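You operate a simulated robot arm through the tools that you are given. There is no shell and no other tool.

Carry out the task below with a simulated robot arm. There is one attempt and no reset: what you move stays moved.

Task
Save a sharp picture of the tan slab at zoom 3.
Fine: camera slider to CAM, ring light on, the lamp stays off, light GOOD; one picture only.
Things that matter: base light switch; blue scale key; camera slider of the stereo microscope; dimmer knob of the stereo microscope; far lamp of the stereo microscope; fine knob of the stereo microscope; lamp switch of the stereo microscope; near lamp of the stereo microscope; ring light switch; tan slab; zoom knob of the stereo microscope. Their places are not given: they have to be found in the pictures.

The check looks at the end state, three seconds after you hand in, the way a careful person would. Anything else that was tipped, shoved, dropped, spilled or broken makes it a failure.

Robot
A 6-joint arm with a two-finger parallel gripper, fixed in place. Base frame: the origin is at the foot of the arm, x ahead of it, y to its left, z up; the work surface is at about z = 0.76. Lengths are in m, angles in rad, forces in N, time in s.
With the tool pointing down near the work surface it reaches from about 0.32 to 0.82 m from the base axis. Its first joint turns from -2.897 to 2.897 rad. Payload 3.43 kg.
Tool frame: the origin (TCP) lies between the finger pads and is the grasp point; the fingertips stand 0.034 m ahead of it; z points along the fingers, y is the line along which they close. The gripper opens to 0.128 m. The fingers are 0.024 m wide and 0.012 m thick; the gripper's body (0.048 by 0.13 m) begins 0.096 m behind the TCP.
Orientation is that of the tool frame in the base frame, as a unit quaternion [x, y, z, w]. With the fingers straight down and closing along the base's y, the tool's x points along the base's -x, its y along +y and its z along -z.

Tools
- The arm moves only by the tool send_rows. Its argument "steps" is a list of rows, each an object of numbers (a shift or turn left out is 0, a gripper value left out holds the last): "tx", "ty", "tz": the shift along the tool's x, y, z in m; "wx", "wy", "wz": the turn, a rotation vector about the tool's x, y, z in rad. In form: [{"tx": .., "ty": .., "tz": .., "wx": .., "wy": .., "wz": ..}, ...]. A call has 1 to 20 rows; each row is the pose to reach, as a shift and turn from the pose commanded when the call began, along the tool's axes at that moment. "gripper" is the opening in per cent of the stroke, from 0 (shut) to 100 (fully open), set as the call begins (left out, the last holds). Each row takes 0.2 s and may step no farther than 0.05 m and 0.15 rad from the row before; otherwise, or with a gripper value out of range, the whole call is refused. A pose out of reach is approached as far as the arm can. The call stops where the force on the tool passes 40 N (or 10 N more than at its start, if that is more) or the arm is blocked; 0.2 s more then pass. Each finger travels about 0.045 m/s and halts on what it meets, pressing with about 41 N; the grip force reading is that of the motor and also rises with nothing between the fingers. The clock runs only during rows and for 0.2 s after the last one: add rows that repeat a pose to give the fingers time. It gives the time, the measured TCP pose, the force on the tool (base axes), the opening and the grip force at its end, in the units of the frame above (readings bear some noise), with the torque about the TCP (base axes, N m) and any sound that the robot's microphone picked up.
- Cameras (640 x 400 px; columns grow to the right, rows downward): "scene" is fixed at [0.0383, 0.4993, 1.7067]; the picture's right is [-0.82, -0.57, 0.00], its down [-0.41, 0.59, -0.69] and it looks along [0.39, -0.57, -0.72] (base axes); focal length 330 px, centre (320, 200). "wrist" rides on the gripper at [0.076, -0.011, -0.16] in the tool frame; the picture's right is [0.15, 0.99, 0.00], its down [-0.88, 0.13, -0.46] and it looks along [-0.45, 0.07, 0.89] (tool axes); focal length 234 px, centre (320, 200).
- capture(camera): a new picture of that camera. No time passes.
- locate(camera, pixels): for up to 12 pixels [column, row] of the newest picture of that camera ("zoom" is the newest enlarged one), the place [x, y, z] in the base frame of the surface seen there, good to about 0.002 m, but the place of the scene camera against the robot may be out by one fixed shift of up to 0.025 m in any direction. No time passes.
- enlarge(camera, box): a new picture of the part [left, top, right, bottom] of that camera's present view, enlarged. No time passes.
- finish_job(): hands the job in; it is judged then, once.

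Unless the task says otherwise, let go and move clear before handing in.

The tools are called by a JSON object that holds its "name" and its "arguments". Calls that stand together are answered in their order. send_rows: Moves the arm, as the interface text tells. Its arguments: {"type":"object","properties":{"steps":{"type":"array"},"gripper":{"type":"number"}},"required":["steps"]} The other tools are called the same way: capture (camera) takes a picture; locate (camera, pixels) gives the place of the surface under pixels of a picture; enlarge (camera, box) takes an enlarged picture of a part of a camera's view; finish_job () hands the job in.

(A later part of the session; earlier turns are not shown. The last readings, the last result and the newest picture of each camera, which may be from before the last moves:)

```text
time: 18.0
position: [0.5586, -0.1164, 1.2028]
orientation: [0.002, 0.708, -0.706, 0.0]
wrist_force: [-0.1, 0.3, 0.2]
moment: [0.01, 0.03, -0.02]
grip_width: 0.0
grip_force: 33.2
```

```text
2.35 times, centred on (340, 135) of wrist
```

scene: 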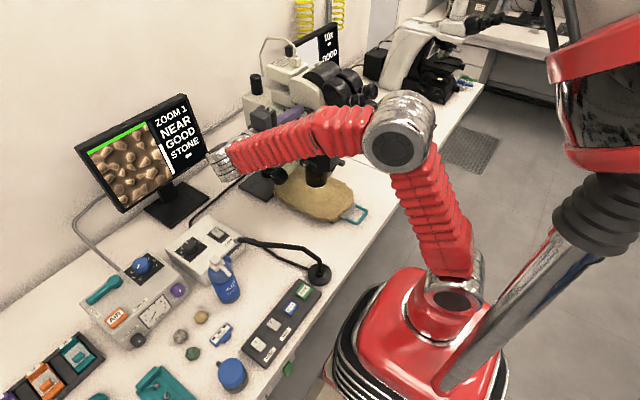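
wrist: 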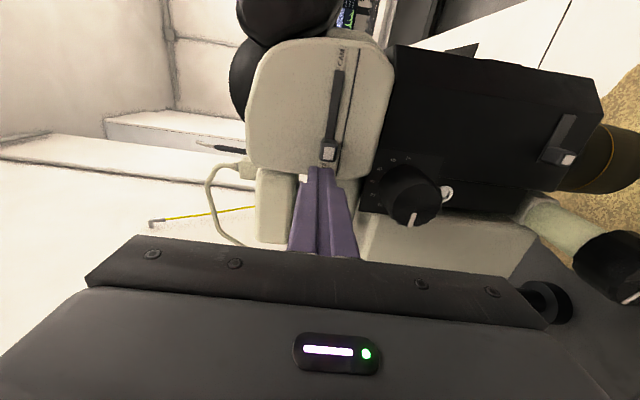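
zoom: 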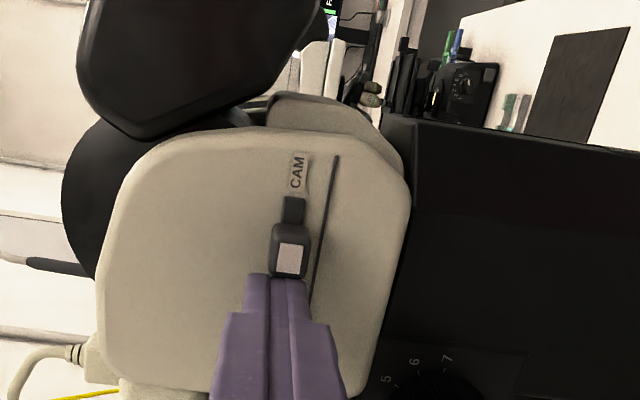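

The monitor now shows ZOOM 1, NEAR, GOOD, STONE, so the camera is live and light is GOOD; a little slot remains above the knob at zoom (293,205). I'll push a few mm more to seat it at CAM.

{"name": "send_rows", "arguments": {"steps": [{"tx": 0.002}, {"tx": 0.004}, {"tx": 0.006}, {"tx": 0.0075}]}}

{"name": "enlarge", "arguments": {"camera": "wrist", "box": [250, 50, 430, 220]}}

{"name": "enlarge", "arguments": {"camera": "scene", "box": [60, 80, 220, 230]}}

```text
time: 19.0
position: [0.5519, -0.1158, 1.2021]
orientation: [0.001, 0.708, -0.706, 0.002]
wrist_force: [3.9, -0.4, 0.5]
moment: [0.01, -0.02, 0.15]
grip_width: 0.0
grip_force: 32.4
```

```text
2.35 times, centred on (340, 135) of wrist
```

zoom: 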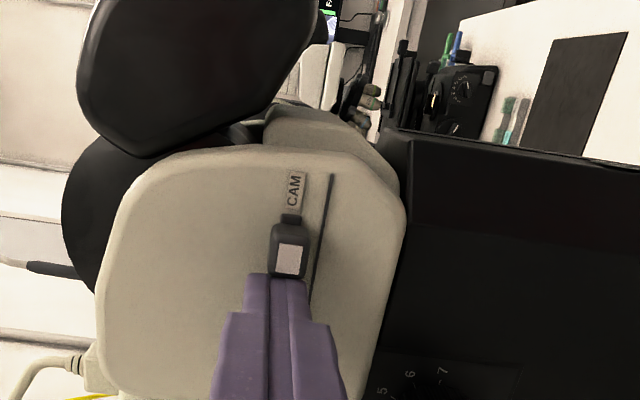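

```text
2.67 times, centred on (140, 155) of scene
```

zoom: 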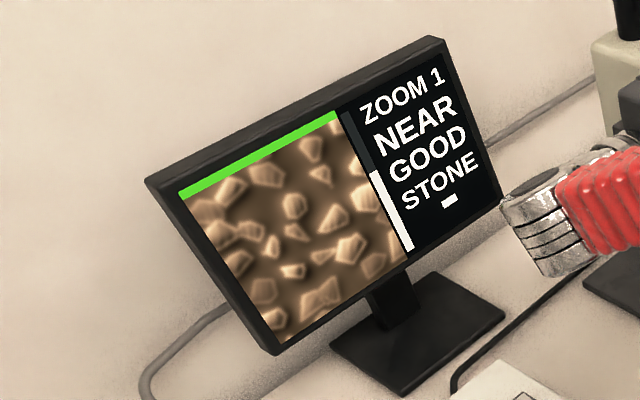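

The slider is seated against CAM (3.9 N reaction), and the monitor reads ZOOM 1 / NEAR / GOOD / STONE with a sharpness bar at about two thirds. I'll back off and line up, opened to about 0.05 m, in front of the zoom knob at (0.610, 1.122).

{"name": "send_rows", "arguments": {"steps": [{"tx": -0.008}, {"tx": -0.012}, {"tx": -0.012, "tz": -0.03}, {"tx": -0.012, "tz": -0.07}, {"tx": -0.035, "tz": -0.07, "ty": 0.03}, {"tx": -0.058, "tz": -0.07, "ty": 0.06}, {"tx": -0.058, "tz": -0.07, "ty": 0.08}]}}

{"name": "send_rows", "arguments": {"steps": [{"tz": 0}, {"tz": 0}, {"tz": 0}], "gripper": 39}}

{"name": "capture", "arguments": {"camera": "wrist"}}

{"name": "enlarge", "arguments": {"camera": "wrist", "box": [230, 90, 430, 260]}}

```text
time: 20.6
position: [0.6108, -0.0441, 1.1227]
orientation: [0.002, 0.708, -0.706, 0.0]
wrist_force: [0.7, -0.7, -0.7]
moment: [0.03, 0.0, -0.03]
grip_width: 0.0
grip_force: 32.9
```

```text
time: 21.4
position: [0.6097, -0.044, 1.1223]
orientation: [0.001, 0.708, -0.706, 0.001]
wrist_force: [0.3, 0.4, -0.7]
moment: [0.02, 0.0, 0.03]
grip_width: 0.0497
grip_force: 0.1
```

```text
taken
```

wrist: 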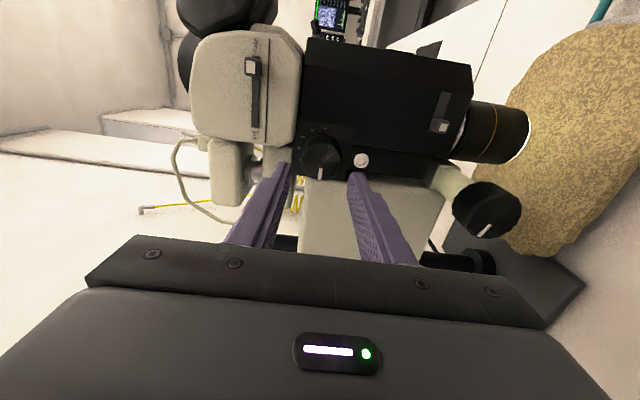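

```text
2.35 times, centred on (330, 175) of wrist
```

zoom: 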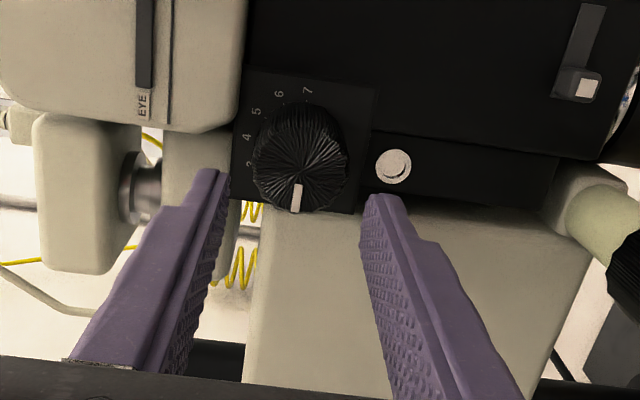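

The knob at zoom (300,155) sits between the fingers, pointer toward the picture's bottom (+x). I'll locate its edges for exact centring.

{"name": "locate", "arguments": {"camera": "zoom", "pixels": [[300, 158], [262, 165], [338, 165], [297, 207], [300, 112], [297, 190], [250, 163], [246, 137], [256, 111], [280, 94], [308, 90]]}}

```text
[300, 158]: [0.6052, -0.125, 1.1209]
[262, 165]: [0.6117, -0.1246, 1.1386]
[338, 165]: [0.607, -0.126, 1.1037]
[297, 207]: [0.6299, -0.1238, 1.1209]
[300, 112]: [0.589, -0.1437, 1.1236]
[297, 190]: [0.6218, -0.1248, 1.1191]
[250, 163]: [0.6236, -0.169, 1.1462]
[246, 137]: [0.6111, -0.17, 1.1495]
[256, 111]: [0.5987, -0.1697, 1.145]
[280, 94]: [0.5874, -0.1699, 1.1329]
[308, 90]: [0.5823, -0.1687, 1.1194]
```

The numbers fit a centre at (0.611,1.1205) with 30° steps, so 1→3 is a 60° turn over the top toward -x (positive about the tool's z). I'll advance so the fingertips straddle the knob to y≈-0.152, then close.

{"name": "send_rows", "arguments": {"steps": [{"tx": -0.001, "ty": 0.001, "tz": 0.03}, {"tx": -0.001, "ty": 0.001, "tz": 0.055}, {"tx": -0.001, "ty": 0.001, "tz": 0.066}, {"tx": -0.001, "ty": 0.001, "tz": 0.074}]}}

{"name": "enlarge", "arguments": {"camera": "wrist", "box": [230, 90, 430, 260]}}

```text
time: 22.4
position: [0.6109, -0.1196, 1.1208]
orientation: [0.002, 0.709, -0.705, 0.0]
wrist_force: [-0.1, -0.6, 0.0]
moment: [-0.01, 0.0, -0.03]
grip_width: 0.0501
grip_force: 0.0
```

```text
2.35 times, centred on (330, 175) of wrist
```

zoom: 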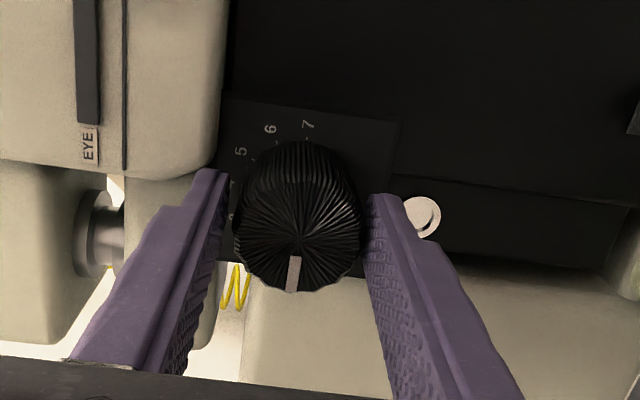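

The knob lies between both finger pads with clear gaps. I'll close the gripper on it.

{"name": "send_rows", "arguments": {"steps": [{"tz": 0}, {"tz": 0}, {"tz": 0}], "gripper": 20}}

{"name": "enlarge", "arguments": {"camera": "wrist", "box": [230, 90, 430, 260]}}

```text
time: 23.2
position: [0.611, -0.1202, 1.1204]
orientation: [0.003, 0.708, -0.706, 0.0]
wrist_force: [0.2, -3.8, -2.6]
moment: [-0.57, 0.01, 0.21]
grip_width: 0.0448
grip_force: 45.3
```

```text
2.35 times, centred on (330, 175) of wrist
```

zoom: 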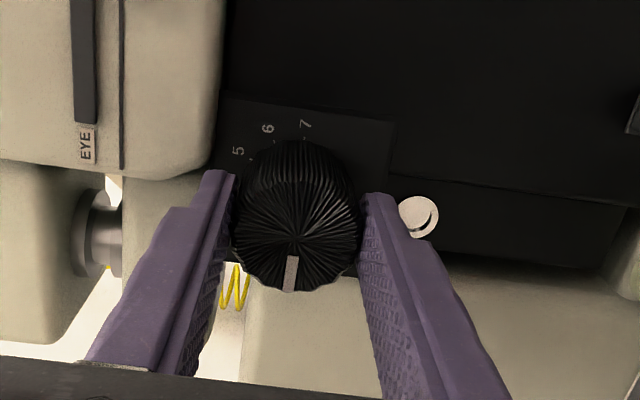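

The gripper holds the knob at 0.0448 m width with 45 N. I'll turn +0.52 rad (30°) first and check the monitor.

{"name": "send_rows", "arguments": {"steps": [{"wz": 0.1}, {"wz": 0.2}, {"wz": 0.3}, {"wz": 0.4}, {"wz": 0.524}]}}

{"name": "capture", "arguments": {"camera": "scene"}}

{"name": "enlarge", "arguments": {"camera": "wrist", "box": [230, 90, 430, 260]}}

{"name": "enlarge", "arguments": {"camera": "scene", "box": [60, 80, 220, 230]}}

```text
time: 24.4
position: [0.6121, -0.1205, 1.1209]
orientation: [0.186, 0.684, -0.681, 0.185]
wrist_force: [-2.1, -10.6, -3.3]
moment: [-0.71, 0.03, 0.05]
grip_width: 0.0447
grip_force: 45.2
```

```text
taken
```

scene: 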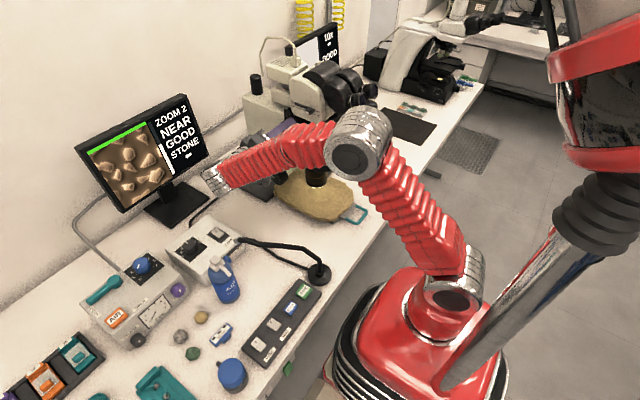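

```text
2.35 times, centred on (330, 175) of wrist
```

zoom: 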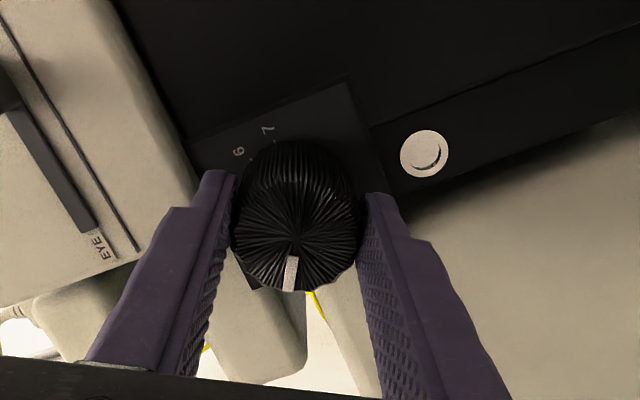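

```text
2.67 times, centred on (140, 155) of scene
```

zoom: 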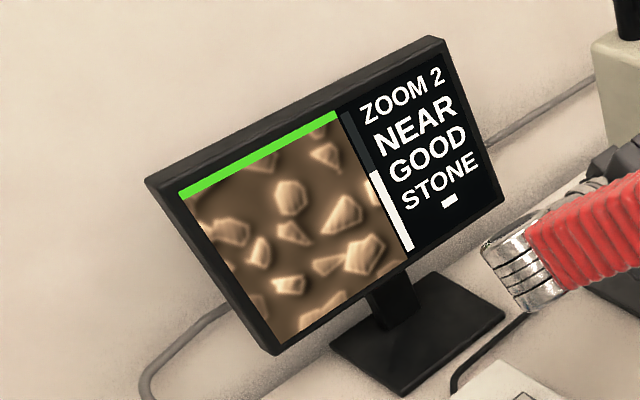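

The monitor now reads ZOOM 2 and the knob turns with the gripper. I'll turn another 30°.

{"name": "send_rows", "arguments": {"steps": [{"wz": 0.1}, {"wz": 0.2}, {"wz": 0.3}, {"wz": 0.4}, {"wz": 0.524}]}}

{"name": "capture", "arguments": {"camera": "scene"}}

{"name": "enlarge", "arguments": {"camera": "scene", "box": [60, 80, 220, 230]}}

{"name": "capture", "arguments": {"camera": "wrist"}}

```text
time: 25.6
position: [0.6114, -0.1194, 1.1212]
orientation: [0.357, 0.612, -0.611, 0.354]
wrist_force: [5.3, -13.4, 0.9]
moment: [-0.38, 0.02, -0.37]
grip_width: 0.0444
grip_force: 44.6
```

```text
taken
```

scene: 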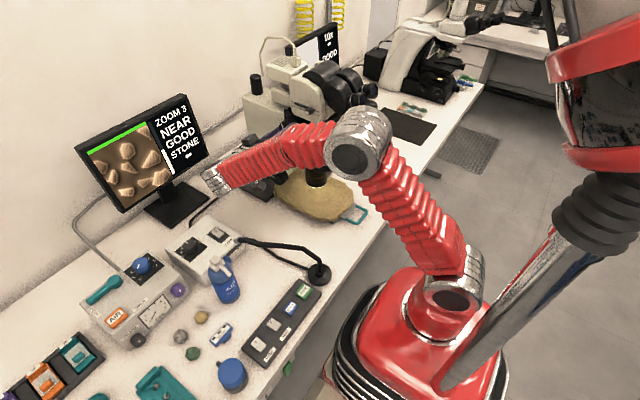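

```text
2.67 times, centred on (140, 155) of scene
```

zoom: 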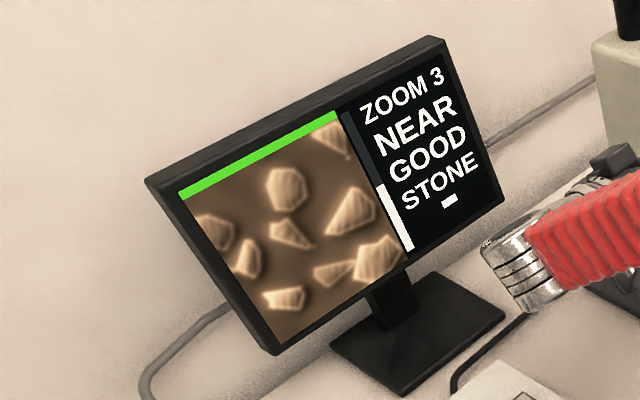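

```text
taken
```

wrist: 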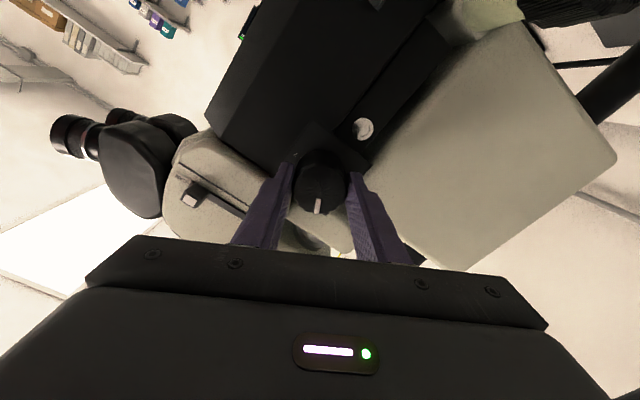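

The monitor reads ZOOM 3, NEAR, GOOD, STONE. I'll open the fingers and back straight out along the knob's axis.

{"name": "send_rows", "arguments": {"steps": [{"tz": 0}, {"tz": 0}], "gripper": 41}}

{"name": "send_rows", "arguments": {"steps": [{"tz": -0.03}, {"tz": -0.06}, {"tz": -0.1}]}}

{"name": "capture", "arguments": {"camera": "scene"}}

{"name": "enlarge", "arguments": {"camera": "scene", "box": [60, 80, 220, 230]}}

{"name": "capture", "arguments": {"camera": "wrist"}}

```text
time: 26.2
position: [0.6112, -0.1188, 1.121]
orientation: [0.356, 0.613, -0.61, 0.354]
wrist_force: [-0.8, 0.4, 0.1]
moment: [0.03, -0.04, 0.0]
grip_width: 0.0526
grip_force: 0.1
```

```text
time: 27.0
position: [0.6108, -0.0185, 1.1212]
orientation: [0.356, 0.613, -0.61, 0.354]
wrist_force: [-0.4, 0.1, 0.4]
moment: [-0.01, 0.01, -0.02]
grip_width: 0.0523
grip_force: 0.1
```

```text
taken
```

scene: 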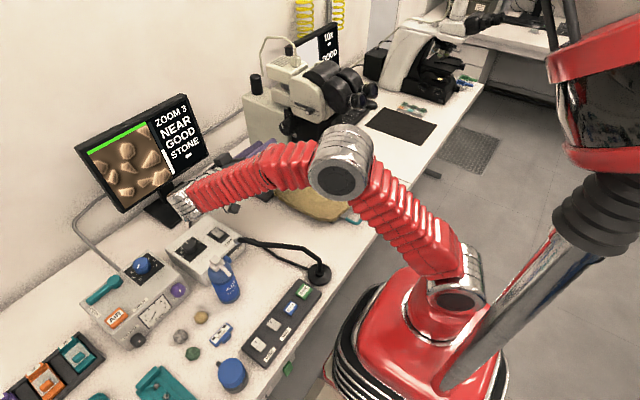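

```text
2.67 times, centred on (140, 155) of scene
```

zoom: 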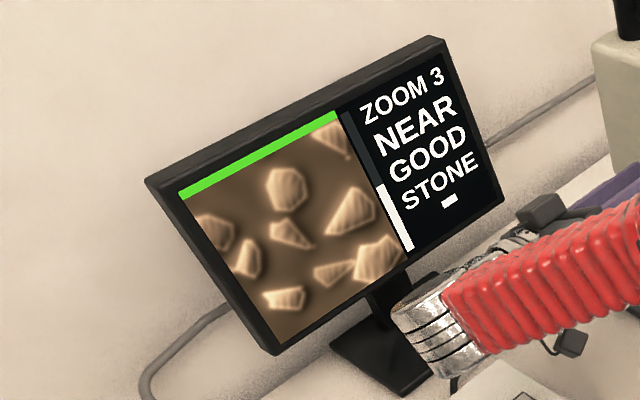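

```text
taken
```

wrist: 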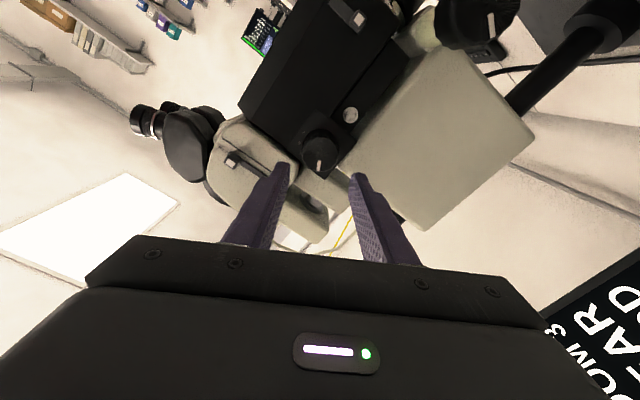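

ZOOM 3 holds after release, and only sharpness (NEAR) remains before saving. For the fine knob at about (0.615,-0.09,0.963) a level approach would bring the forearm near the gooseneck, so I'll rise, spin 30° more and tilt the tool to point forward-down with the fingers closing along x.

{"name": "send_rows", "arguments": {"steps": [{"tx": -0.026, "ty": -0.015, "tz": -0.015, "wz": 0.13}, {"tx": -0.052, "ty": -0.03, "tz": -0.03, "wz": 0.26}, {"tx": -0.052, "ty": -0.03, "tz": -0.03, "wz": 0.39}, {"tx": -0.052, "ty": -0.03, "tz": -0.03, "wz": 0.524}]}}

{"name": "send_rows", "arguments": {"steps": [{"wy": 0.13}, {"wy": 0.26}, {"wy": 0.39}, {"wy": 0.52}, {"wy": 0.65}, {"wy": 0.78}, {"wy": 0.873}]}}

{"name": "capture", "arguments": {"camera": "wrist"}}

{"name": "capture", "arguments": {"camera": "scene"}}

```text
time: 28.0
position: [0.61, 0.0119, 1.181]
orientation: [0.503, 0.499, -0.497, 0.501]
wrist_force: [1.2, 0.7, 0.5]
moment: [-0.01, -0.02, 0.03]
grip_width: 0.0525
grip_force: 0.0
```

```text
time: 29.6
position: [0.6113, 0.0108, 1.1817]
orientation: [0.666, 0.664, -0.238, 0.242]
wrist_force: [0.9, 0.3, -0.2]
moment: [-0.02, -0.03, 0.01]
grip_width: 0.0525
grip_force: 0.1
```

```text
taken
```

wrist: 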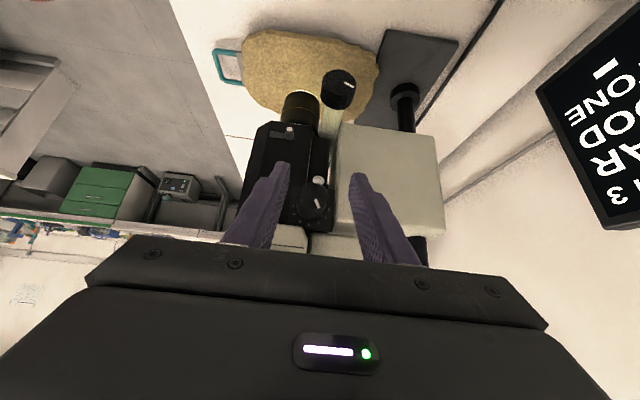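

```text
taken
```

scene: 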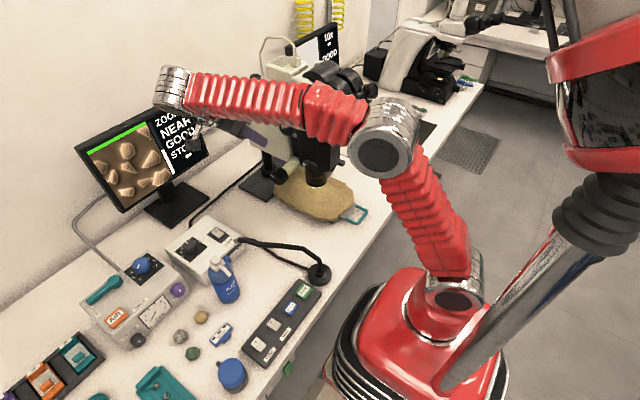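

The pose was reached cleanly; the fine knob appears at wrist (340,88) with its white pointer. I'll enlarge and locate it.

{"name": "enlarge", "arguments": {"camera": "wrist", "box": [280, 50, 400, 140]}}

{"name": "locate", "arguments": {"camera": "zoom", "pixels": [[310, 165], [345, 165], [260, 170], [320, 220], [310, 100], [370, 180], [310, 250], [290, 300], [250, 190], [330, 130]]}}

```text
4.44 times, centred on (340, 95) of wrist
```

zoom: 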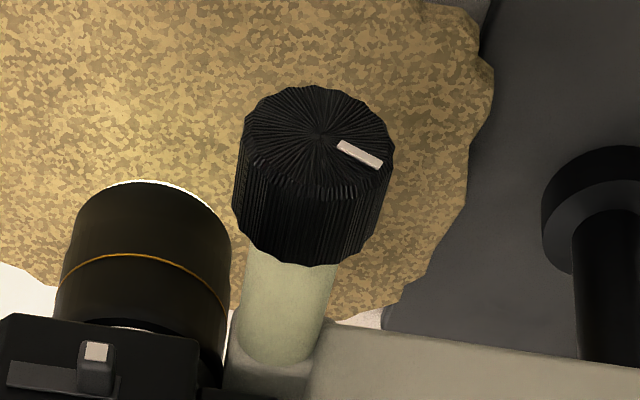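

```text
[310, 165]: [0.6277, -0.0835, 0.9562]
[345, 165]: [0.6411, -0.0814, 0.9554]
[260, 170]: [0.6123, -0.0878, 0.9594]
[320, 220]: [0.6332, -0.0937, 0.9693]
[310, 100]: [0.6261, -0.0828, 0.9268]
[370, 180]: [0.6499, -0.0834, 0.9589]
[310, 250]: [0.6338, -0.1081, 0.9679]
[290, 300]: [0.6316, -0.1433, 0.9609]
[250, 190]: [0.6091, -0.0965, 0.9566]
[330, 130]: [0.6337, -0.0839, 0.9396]
```

The fine knob's face centre is about (0.6305,-0.083,0.944) with radius ≈0.024 and the rim runs back to y≈-0.115. I'll open to 0.065 m and go to a stand-off point 0.1 m back along the tilted approach line.

{"name": "send_rows", "arguments": {"steps": [{"tx": 0.015, "ty": 0.004, "tz": 0.03}, {"tx": 0.03, "ty": 0.008, "tz": 0.06}, {"tx": 0.045, "ty": 0.012, "tz": 0.09}, {"tx": 0.06, "ty": 0.016, "tz": 0.12}, {"tx": 0.0707, "ty": 0.0192, "tz": 0.15}], "gripper": 51}}

{"name": "capture", "arguments": {"camera": "wrist"}}

{"name": "capture", "arguments": {"camera": "scene"}}

{"name": "enlarge", "arguments": {"camera": "wrist", "box": [230, 40, 430, 240]}}

```text
time: 30.8
position: [0.6312, -0.0302, 1.0211]
orientation: [0.666, 0.664, -0.239, 0.243]
wrist_force: [-0.2, -0.4, 0.0]
moment: [0.0, -0.06, 0.02]
grip_width: 0.0653
grip_force: 0.1
```

```text
taken
```

wrist: 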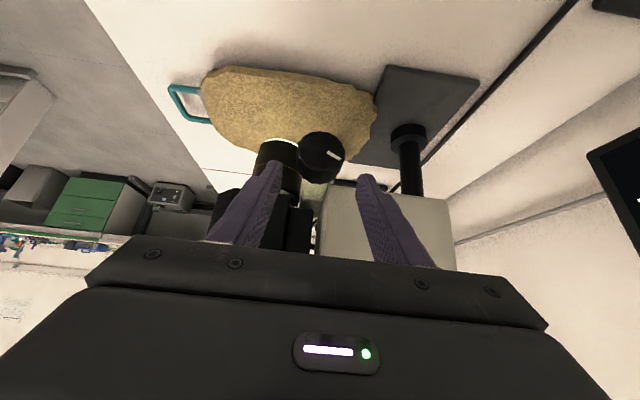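

```text
taken
```

scene: 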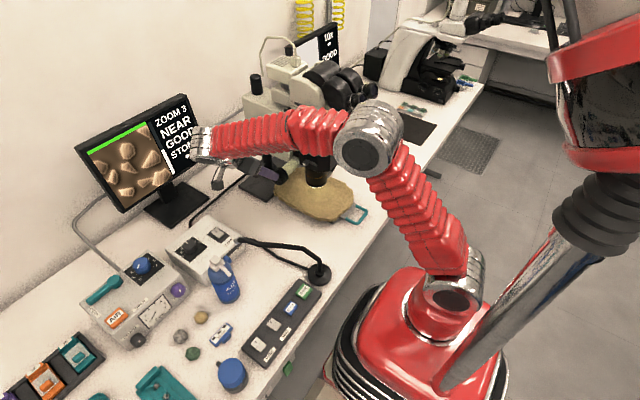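

```text
2.00 times, centred on (330, 140) of wrist
```

zoom: 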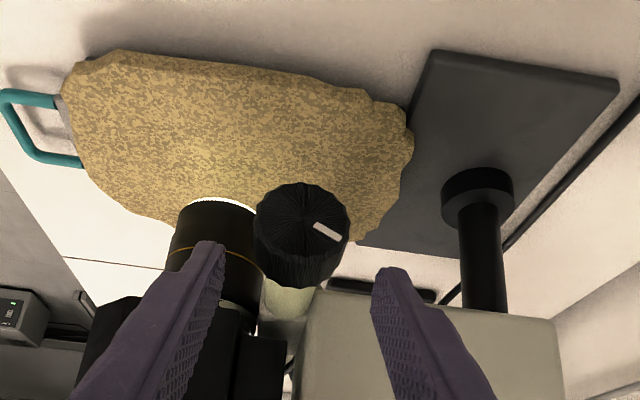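

The knob at zoom (302,228) is between the finger lines. I'll re-locate its outline from here for centring.

{"name": "locate", "arguments": {"camera": "zoom", "pixels": [[302, 225], [262, 222], [344, 222], [302, 190], [302, 255], [302, 270], [327, 231], [300, 280], [314, 223]]}}

```text
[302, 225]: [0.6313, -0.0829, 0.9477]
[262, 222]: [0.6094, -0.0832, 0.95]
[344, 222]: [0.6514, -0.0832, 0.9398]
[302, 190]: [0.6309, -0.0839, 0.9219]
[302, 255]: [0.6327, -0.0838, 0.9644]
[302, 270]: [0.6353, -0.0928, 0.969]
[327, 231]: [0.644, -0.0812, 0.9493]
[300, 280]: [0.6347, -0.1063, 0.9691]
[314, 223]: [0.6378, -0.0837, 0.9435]
```

The knob centre is confirmed at about (0.631, 0.944). I'll advance along the tool axis so the pads straddle the rim, then check before closing.

{"name": "send_rows", "arguments": {"steps": [{"tz": 0.03}, {"tz": 0.06}, {"tz": 0.085}, {"tz": 0.1, "tx": -0.001}]}}

{"name": "enlarge", "arguments": {"camera": "wrist", "box": [230, 40, 430, 240]}}

{"name": "capture", "arguments": {"camera": "scene"}}

```text
time: 31.8
position: [0.6313, -0.0962, 0.9446]
orientation: [0.666, 0.664, -0.239, 0.242]
wrist_force: [-0.9, -0.9, 0.0]
moment: [-0.02, 0.05, 0.01]
grip_width: 0.0654
grip_force: 0.1
```

```text
2.00 times, centred on (330, 140) of wrist
```

zoom: 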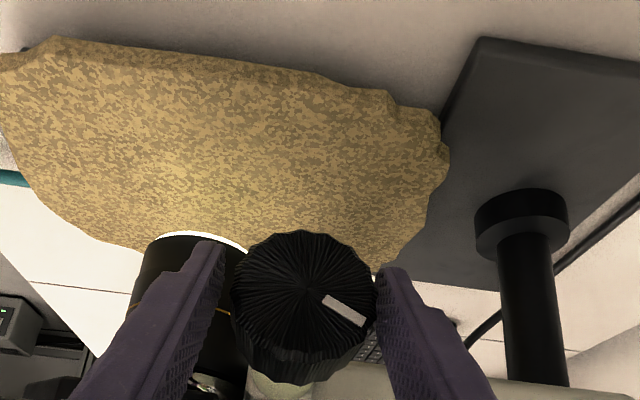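

```text
taken
```

scene: 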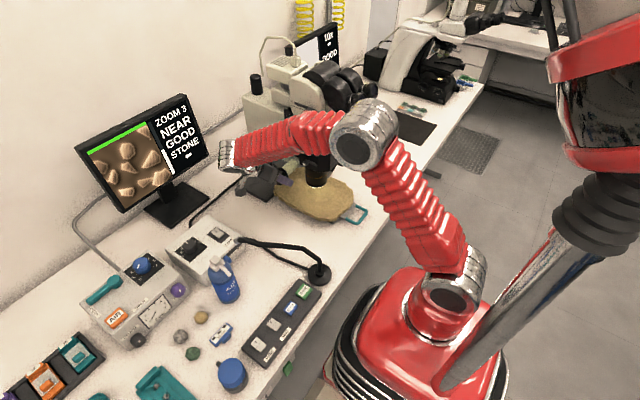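

The monitor is visible with ZOOM 3 NEAR GOOD STONE, and the knob is between the pads. I'll close on it.

{"name": "send_rows", "arguments": {"steps": [{"tz": 0}, {"tz": 0}, {"tz": 0}], "gripper": 25}}

{"name": "enlarge", "arguments": {"camera": "wrist", "box": [230, 40, 430, 240]}}

{"name": "enlarge", "arguments": {"camera": "scene", "box": [70, 85, 230, 215]}}

```text
time: 32.6
position: [0.6324, -0.0949, 0.9446]
orientation: [0.666, 0.664, -0.239, 0.242]
wrist_force: [12.7, -4.2, -3.7]
moment: [0.1, -0.08, 0.01]
grip_width: 0.0535
grip_force: 44.9
```

```text
2.00 times, centred on (330, 140) of wrist
```

zoom: 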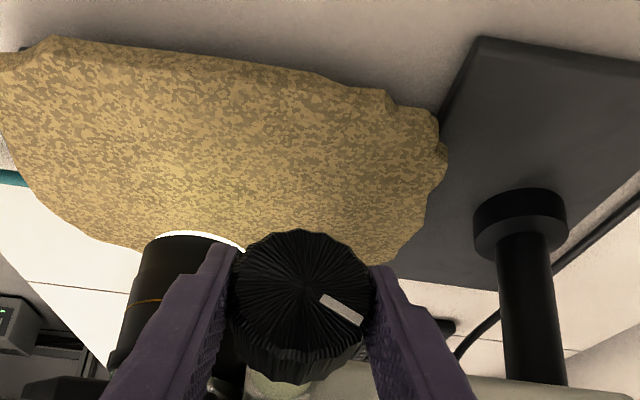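

```text
3.08 times, centred on (150, 150) of scene
```

zoom: 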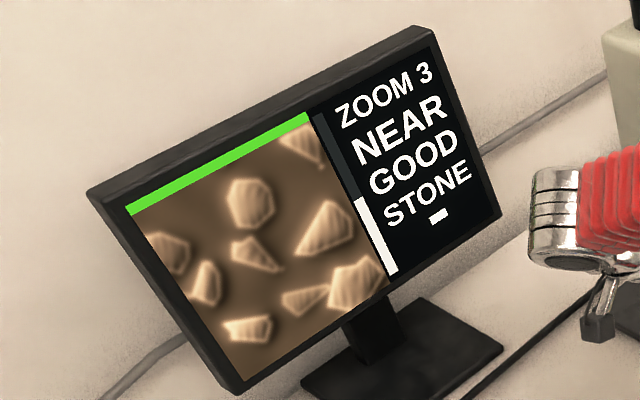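

The knob is gripped at 0.0535 m with a 12.7 N side load, so its centre is slightly toward +x. I'll shift +x by 1.5 mm to relieve that and check.

{"name": "send_rows", "arguments": {"steps": [{"ty": 0.0015}, {"ty": 0.0015}]}}

```text
time: 33.2
position: [0.6324, -0.0957, 0.9445]
orientation: [0.665, 0.664, -0.24, 0.242]
wrist_force: [-3.9, 0.9, -1.7]
moment: [0.35, 0.01, 1.32]
grip_width: 0.0536
grip_force: 44.9
```

The side load is down to about 4 N. I'll turn the knob +0.2 rad about base +y (tool vector (0.769,0,-0.639)) and watch the sharpness bar.

{"name": "send_rows", "arguments": {"steps": [{"wx": 0.0385, "wz": -0.032}, {"wx": 0.0769, "wz": -0.0639}, {"wx": 0.1154, "wz": -0.0959}, {"wx": 0.1538, "wz": -0.1278}]}}

{"name": "capture", "arguments": {"camera": "scene"}}

{"name": "enlarge", "arguments": {"camera": "scene", "box": [70, 85, 230, 215]}}

{"name": "enlarge", "arguments": {"camera": "wrist", "box": [230, 40, 430, 240]}}

```text
time: 34.2
position: [0.6326, -0.0959, 0.9448]
orientation: [0.639, 0.684, -0.304, 0.173]
wrist_force: [-4.7, 1.8, -7.9]
moment: [-0.63, 0.03, 0.15]
grip_width: 0.0536
grip_force: 45.2
```

```text
taken
```

scene: 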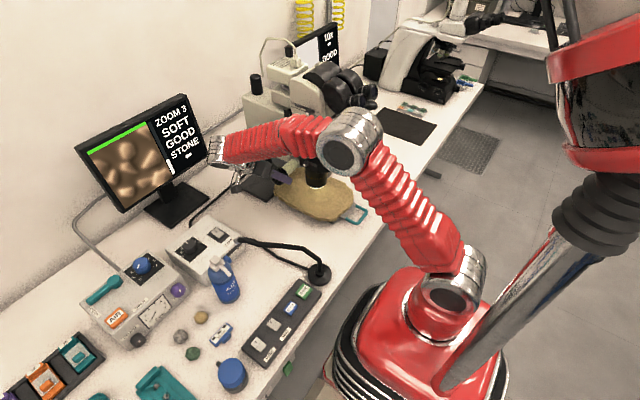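

```text
3.08 times, centred on (150, 150) of scene
```

zoom: 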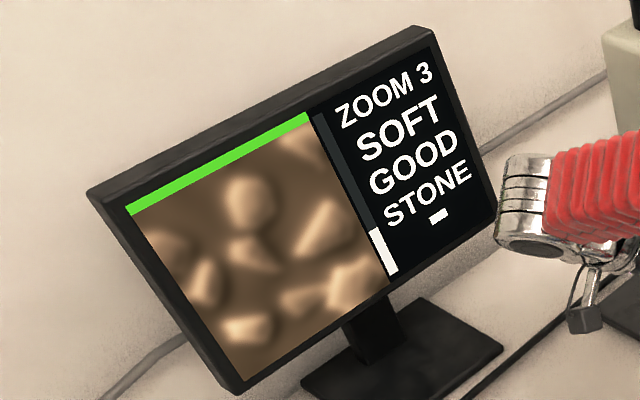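

```text
2.00 times, centred on (330, 140) of wrist
```

zoom: 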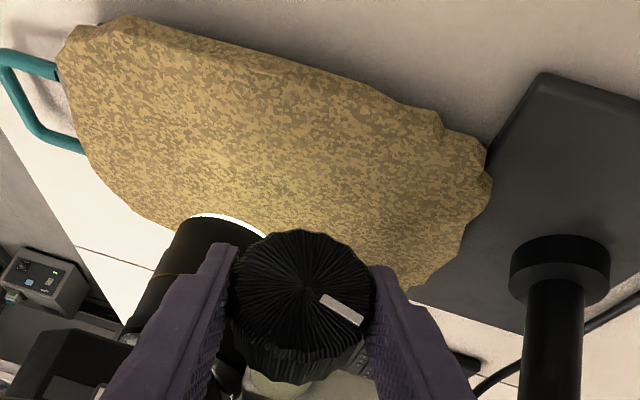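

That direction made it SOFT (bar dropped), so I'll turn the other way: back 0.2 rad plus 0.12 more, in small steps.

{"name": "send_rows", "arguments": {"steps": [{"wx": -0.0615, "wz": 0.0511}, {"wx": -0.123, "wz": 0.1022}, {"wx": -0.1846, "wz": 0.1534}, {"wx": -0.2307, "wz": 0.1917}, {"wx": -0.2461, "wz": 0.2045}]}}

{"name": "capture", "arguments": {"camera": "scene"}}

{"name": "enlarge", "arguments": {"camera": "scene", "box": [70, 85, 230, 215]}}

```text
time: 35.4
position: [0.6317, -0.0949, 0.9444]
orientation: [0.679, 0.648, -0.199, 0.282]
wrist_force: [-21.3, 3.0, -10.7]
moment: [0.25, 0.06, 0.52]
grip_width: 0.0536
grip_force: 45.1
```

```text
taken
```

scene: 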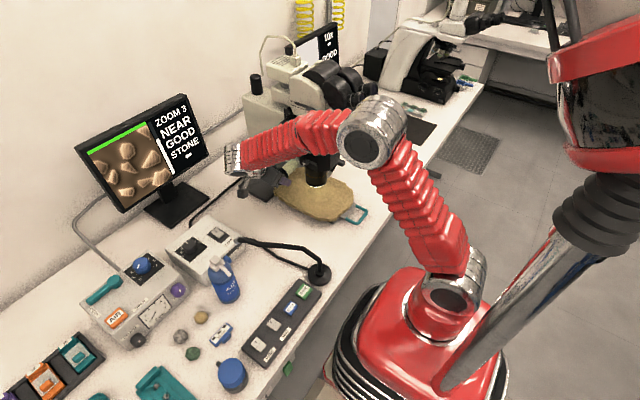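

```text
3.08 times, centred on (150, 150) of scene
```

zoom: 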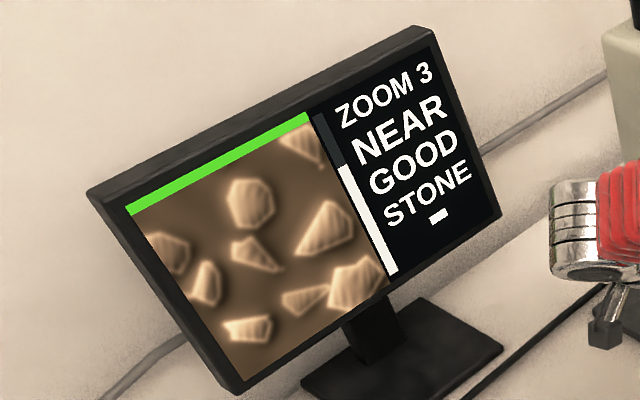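

The bar is up to about 0.7 and still NEAR, with 21 N side load in -x. I'll continue 0.1 rad in the same direction while shifting 1 mm toward -x to relieve the load.

{"name": "send_rows", "arguments": {"steps": [{"ty": -0.001, "wx": -0.02, "wz": 0.0166}, {"ty": -0.001, "wx": -0.0385, "wz": 0.032}, {"ty": -0.001, "wx": -0.0577, "wz": 0.048}, {"ty": -0.001, "wx": -0.0769, "wz": 0.0639}]}}

{"name": "capture", "arguments": {"camera": "scene"}}

{"name": "enlarge", "arguments": {"camera": "scene", "box": [70, 85, 230, 215]}}

```text
time: 36.4
position: [0.6315, -0.0953, 0.9449]
orientation: [0.688, 0.634, -0.164, 0.314]
wrist_force: [-15.4, 2.5, -13.1]
moment: [0.3, 0.07, 0.61]
grip_width: 0.0531
grip_force: 44.9
```

```text
taken
```

scene: 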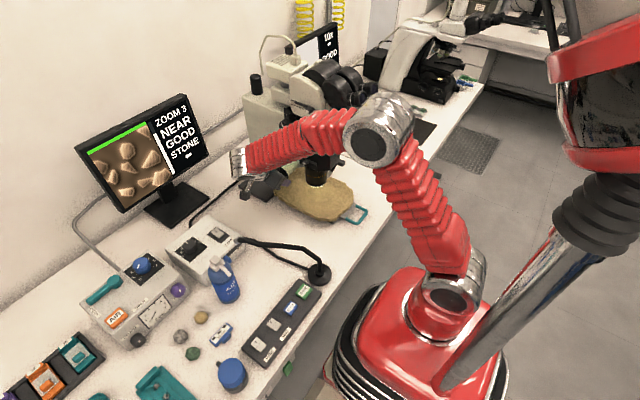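

```text
3.08 times, centred on (150, 150) of scene
```

zoom: 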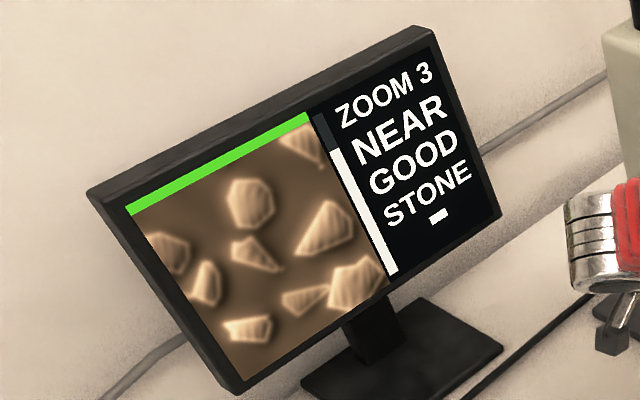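

The bar is about 0.8, still NEAR. I'll turn a further 0.07 rad with small relief shifts.

{"name": "send_rows", "arguments": {"steps": [{"ty": -0.0008, "tx": 0.0003, "tz": 0.0004, "wx": -0.018, "wz": 0.015}, {"ty": -0.0008, "tx": 0.0003, "tz": 0.0004, "wx": -0.036, "wz": 0.03}, {"ty": -0.0008, "tx": 0.0003, "tz": 0.0004, "wx": -0.054, "wz": 0.045}]}}

{"name": "capture", "arguments": {"camera": "scene"}}

{"name": "enlarge", "arguments": {"camera": "scene", "box": [70, 85, 230, 215]}}

```text
time: 37.2
position: [0.6316, -0.0957, 0.9442]
orientation: [0.694, 0.621, -0.141, 0.335]
wrist_force: [-14.2, 2.2, -9.8]
moment: [0.8, 0.08, 0.75]
grip_width: 0.0536
grip_force: 45.5
```

```text
taken
```

scene: 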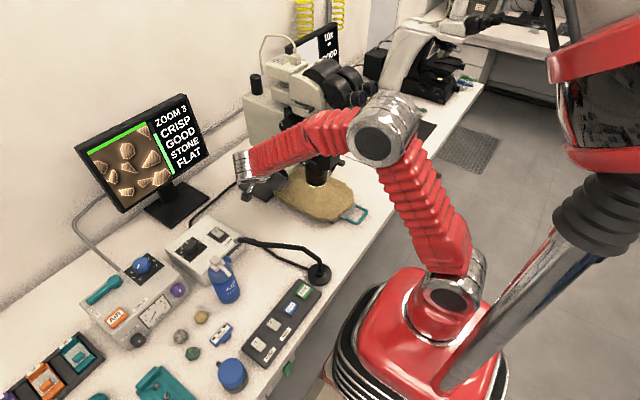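

```text
3.08 times, centred on (150, 150) of scene
```

zoom: 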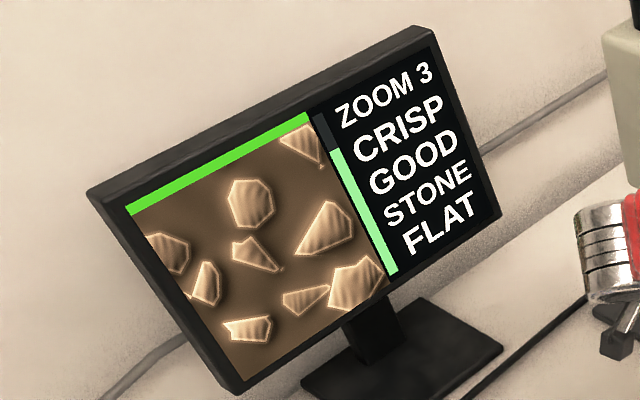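

The monitor now reads ZOOM 3, CRISP, GOOD, STONE, FLAT with a green bar near 0.8. I'll turn 0.04 rad more to sit deeper in the crisp range rather than at its edge.

{"name": "send_rows", "arguments": {"steps": [{"ty": -0.0008, "tx": 0.0002, "tz": 0.0003, "wx": -0.015, "wz": 0.0125}, {"ty": -0.0008, "tx": 0.0002, "tz": 0.0003, "wx": -0.03, "wz": 0.025}]}}

{"name": "capture", "arguments": {"camera": "scene"}}

{"name": "enlarge", "arguments": {"camera": "scene", "box": [70, 85, 230, 215]}}

```text
time: 37.8
position: [0.6308, -0.0959, 0.9451]
orientation: [0.696, 0.615, -0.127, 0.348]
wrist_force: [-7.6, 3.8, -2.4]
moment: [0.06, 0.03, 0.39]
grip_width: 0.0535
grip_force: 44.8
```

```text
taken
```

scene: 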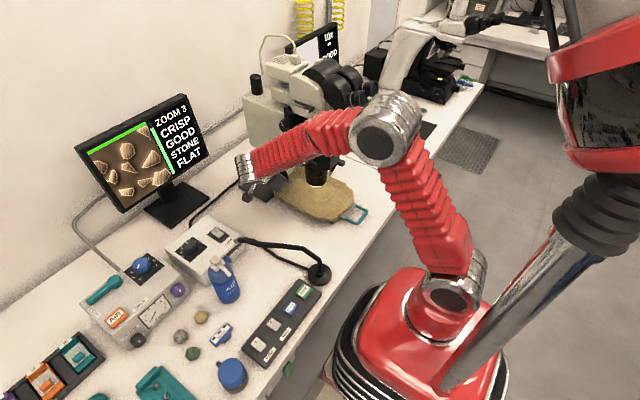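

```text
3.08 times, centred on (150, 150) of scene
```

zoom: 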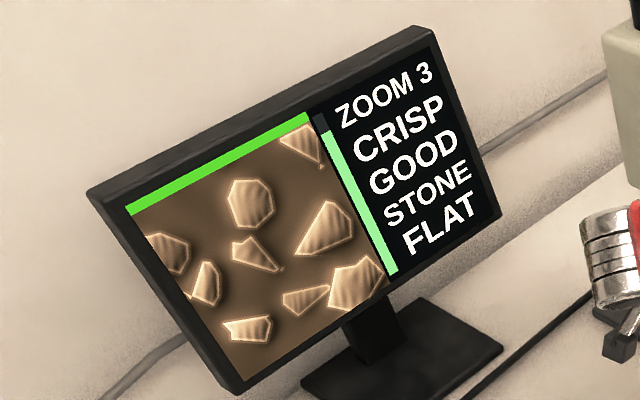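

The bar is now about 0.9, CRISP. I'll open the fingers and back out along the approach line, then check that the reading holds.

{"name": "send_rows", "arguments": {"steps": [{"tz": 0}, {"tz": 0}, {"tz": 0}], "gripper": 51}}

{"name": "enlarge", "arguments": {"camera": "scene", "box": [70, 85, 230, 215]}}

{"name": "enlarge", "arguments": {"camera": "wrist", "box": [230, 40, 430, 240]}}

```text
time: 38.6
position: [0.6307, -0.0958, 0.9439]
orientation: [0.696, 0.615, -0.126, 0.348]
wrist_force: [-0.2, 0.6, 0.7]
moment: [-0.02, 0.02, 0.02]
grip_width: 0.0655
grip_force: 0.1
```

```text
3.08 times, centred on (150, 150) of scene
```

zoom: 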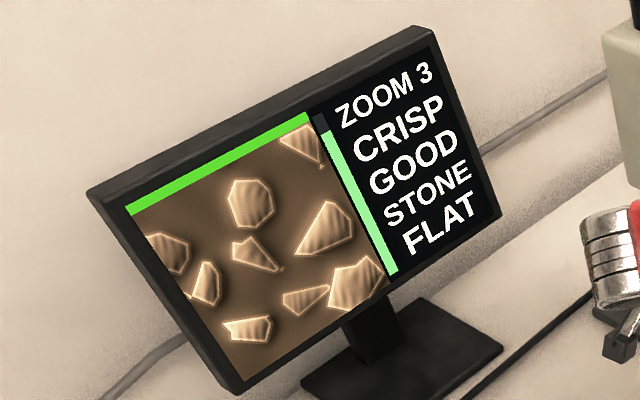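

```text
2.00 times, centred on (330, 140) of wrist
```

zoom: 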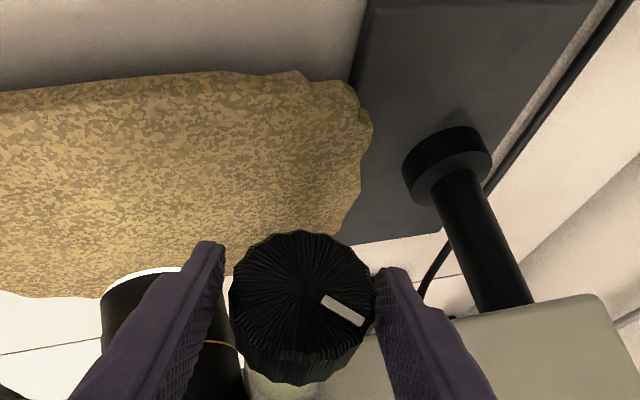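

CRISP/GOOD/ZOOM 3 hold with the fingers open. I'll withdraw along the fingers' own axis.

{"name": "send_rows", "arguments": {"steps": [{"tz": -0.02}, {"tz": -0.04}, {"tz": -0.07}, {"tz": -0.11}, {"tz": -0.15}]}}

{"name": "capture", "arguments": {"camera": "scene"}}

{"name": "capture", "arguments": {"camera": "wrist"}}

```text
time: 39.8
position: [0.5915, 0.0, 1.0528]
orientation: [0.696, 0.615, -0.127, 0.348]
wrist_force: [0.7, -0.5, -0.3]
moment: [-0.02, -0.03, 0.03]
grip_width: 0.0655
grip_force: 0.0
```

```text
taken
```

scene: 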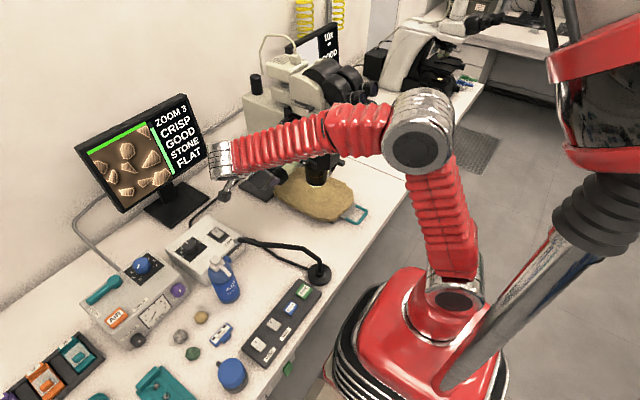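

```text
taken
```

wrist: 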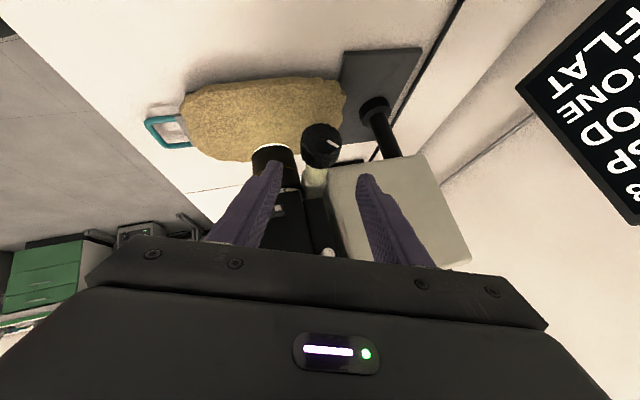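

The microscope is clear and readings hold at ZOOM 3 / CRISP / GOOD. For a single SAVE press I'll close the gripper, rise 0.2 m, then re-orient to fingers down with the body leaning toward the base (away from the gooseneck).

{"name": "send_rows", "arguments": {"steps": [{"tx": -0.0272, "ty": 0.0148, "tz": -0.0327}, {"tx": -0.0544, "ty": 0.0295, "tz": -0.0653}, {"tx": -0.0816, "ty": 0.0443, "tz": -0.098}, {"tx": -0.1089, "ty": 0.0591, "tz": -0.1306}, {"tx": -0.121, "ty": 0.0656, "tz": -0.145}], "gripper": 0}}

{"name": "send_rows", "arguments": {"steps": [{"tx": 0.00265, "ty": -0.011, "tz": -0.0072, "wx": -0.0462, "wy": 0.0445, "wz": -0.1248}, {"tx": 0.0053, "ty": -0.022, "tz": -0.0144, "wx": -0.0924, "wy": 0.089, "wz": -0.2497}, {"tx": 0.008, "ty": -0.0331, "tz": -0.0216, "wx": -0.1386, "wy": 0.1335, "wz": -0.3745}, {"tx": 0.0106, "ty": -0.0441, "tz": -0.0288, "wx": -0.1847, "wy": 0.178, "wz": -0.4993}, {"tx": 0.0133, "ty": -0.0551, "tz": -0.036, "wx": -0.2309, "wy": 0.2225, "wz": -0.6242}, {"tx": 0.0159, "ty": -0.0662, "tz": -0.0432, "wx": -0.2771, "wy": 0.267, "wz": -0.749}, {"tx": 0.0186, "ty": -0.0772, "tz": -0.0504, "wx": -0.3233, "wy": 0.3115, "wz": -0.8738}, {"tx": 0.0212, "ty": -0.0882, "tz": -0.0576, "wx": -0.3695, "wy": 0.356, "wz": -0.9987}, {"tx": 0.0239, "ty": -0.0992, "tz": -0.0648, "wx": -0.4157, "wy": 0.4005, "wz": -1.1235}, {"tx": 0.0265, "ty": -0.1103, "tz": -0.072, "wx": -0.4618, "wy": 0.445, "wz": -1.2483}, {"tx": 0.0292, "ty": -0.1213, "tz": -0.0792, "wx": -0.508, "wy": 0.4895, "wz": -1.3732}, {"tx": 0.0318, "ty": -0.1323, "tz": -0.0864, "wx": -0.5542, "wy": 0.534, "wz": -1.498}]}}

{"name": "capture", "arguments": {"camera": "scene"}}

{"name": "capture", "arguments": {"camera": "wrist"}}

```text
time: 41.0
position: [0.5928, -0.001, 1.2523]
orientation: [0.696, 0.616, -0.126, 0.347]
wrist_force: [0.0, 0.3, 0.1]
moment: [-0.02, 0.0, 0.0]
grip_width: 0.0002
grip_force: 32.9
```

```text
time: 43.6
position: [0.4522, 0.0805, 1.2528]
orientation: [-0.001, 0.985, 0.001, 0.173]
wrist_force: [0.5, 0.4, 0.2]
moment: [0.03, 0.01, -0.03]
grip_width: 0.0
grip_force: 32.9
```

```text
taken
```

scene: 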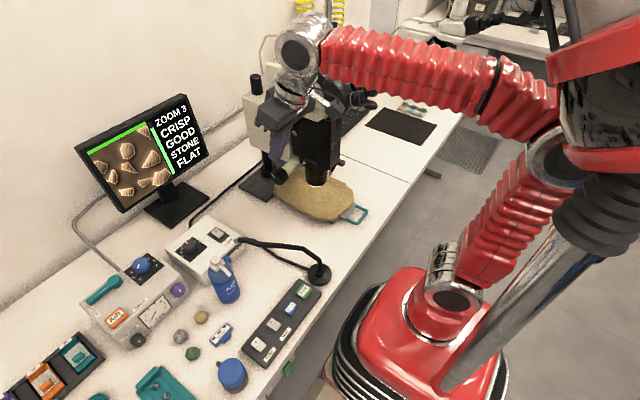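

```text
taken
```

wrist: 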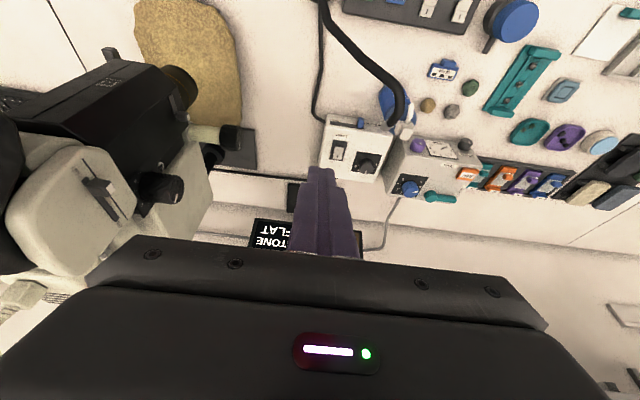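

The reorientation worked, and the monitor still shows CRISP/GOOD/ZOOM 3. I'll move above the SAVE key (0.365,0.131) with a smaller lean of 0.22 rad, staying on the robot side of the gooseneck.

{"name": "send_rows", "arguments": {"steps": [{"tx": 0.0337, "ty": 0.0126, "tz": 0.0144, "wy": 0.04}, {"tx": 0.0674, "ty": 0.0253, "tz": 0.0288, "wy": 0.08}, {"tx": 0.101, "ty": 0.0379, "tz": 0.0431, "wy": 0.11}, {"tx": 0.1347, "ty": 0.0505, "tz": 0.0575, "wy": 0.13}]}}

{"name": "capture", "arguments": {"camera": "wrist"}}

{"name": "capture", "arguments": {"camera": "scene"}}

```text
time: 44.6
position: [0.3455, 0.131, 1.1516]
orientation: [0.0, 0.994, 0.0, 0.108]
wrist_force: [-0.7, 0.0, -0.1]
moment: [0.0, 0.04, -0.04]
grip_width: 0.0
grip_force: 33.1
```

```text
taken
```

wrist: 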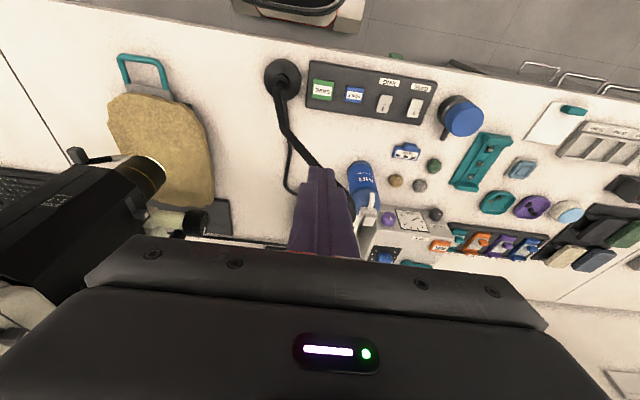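

```text
taken
```

scene: 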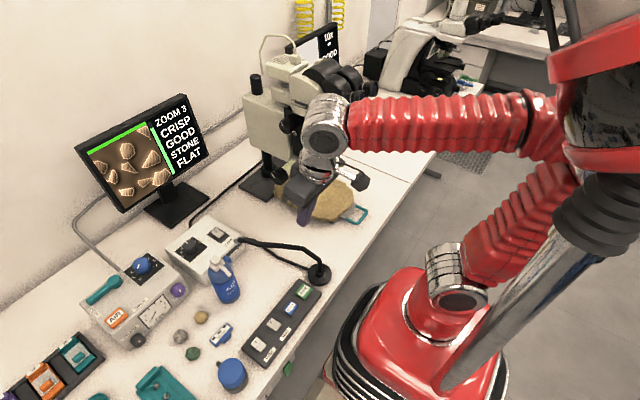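

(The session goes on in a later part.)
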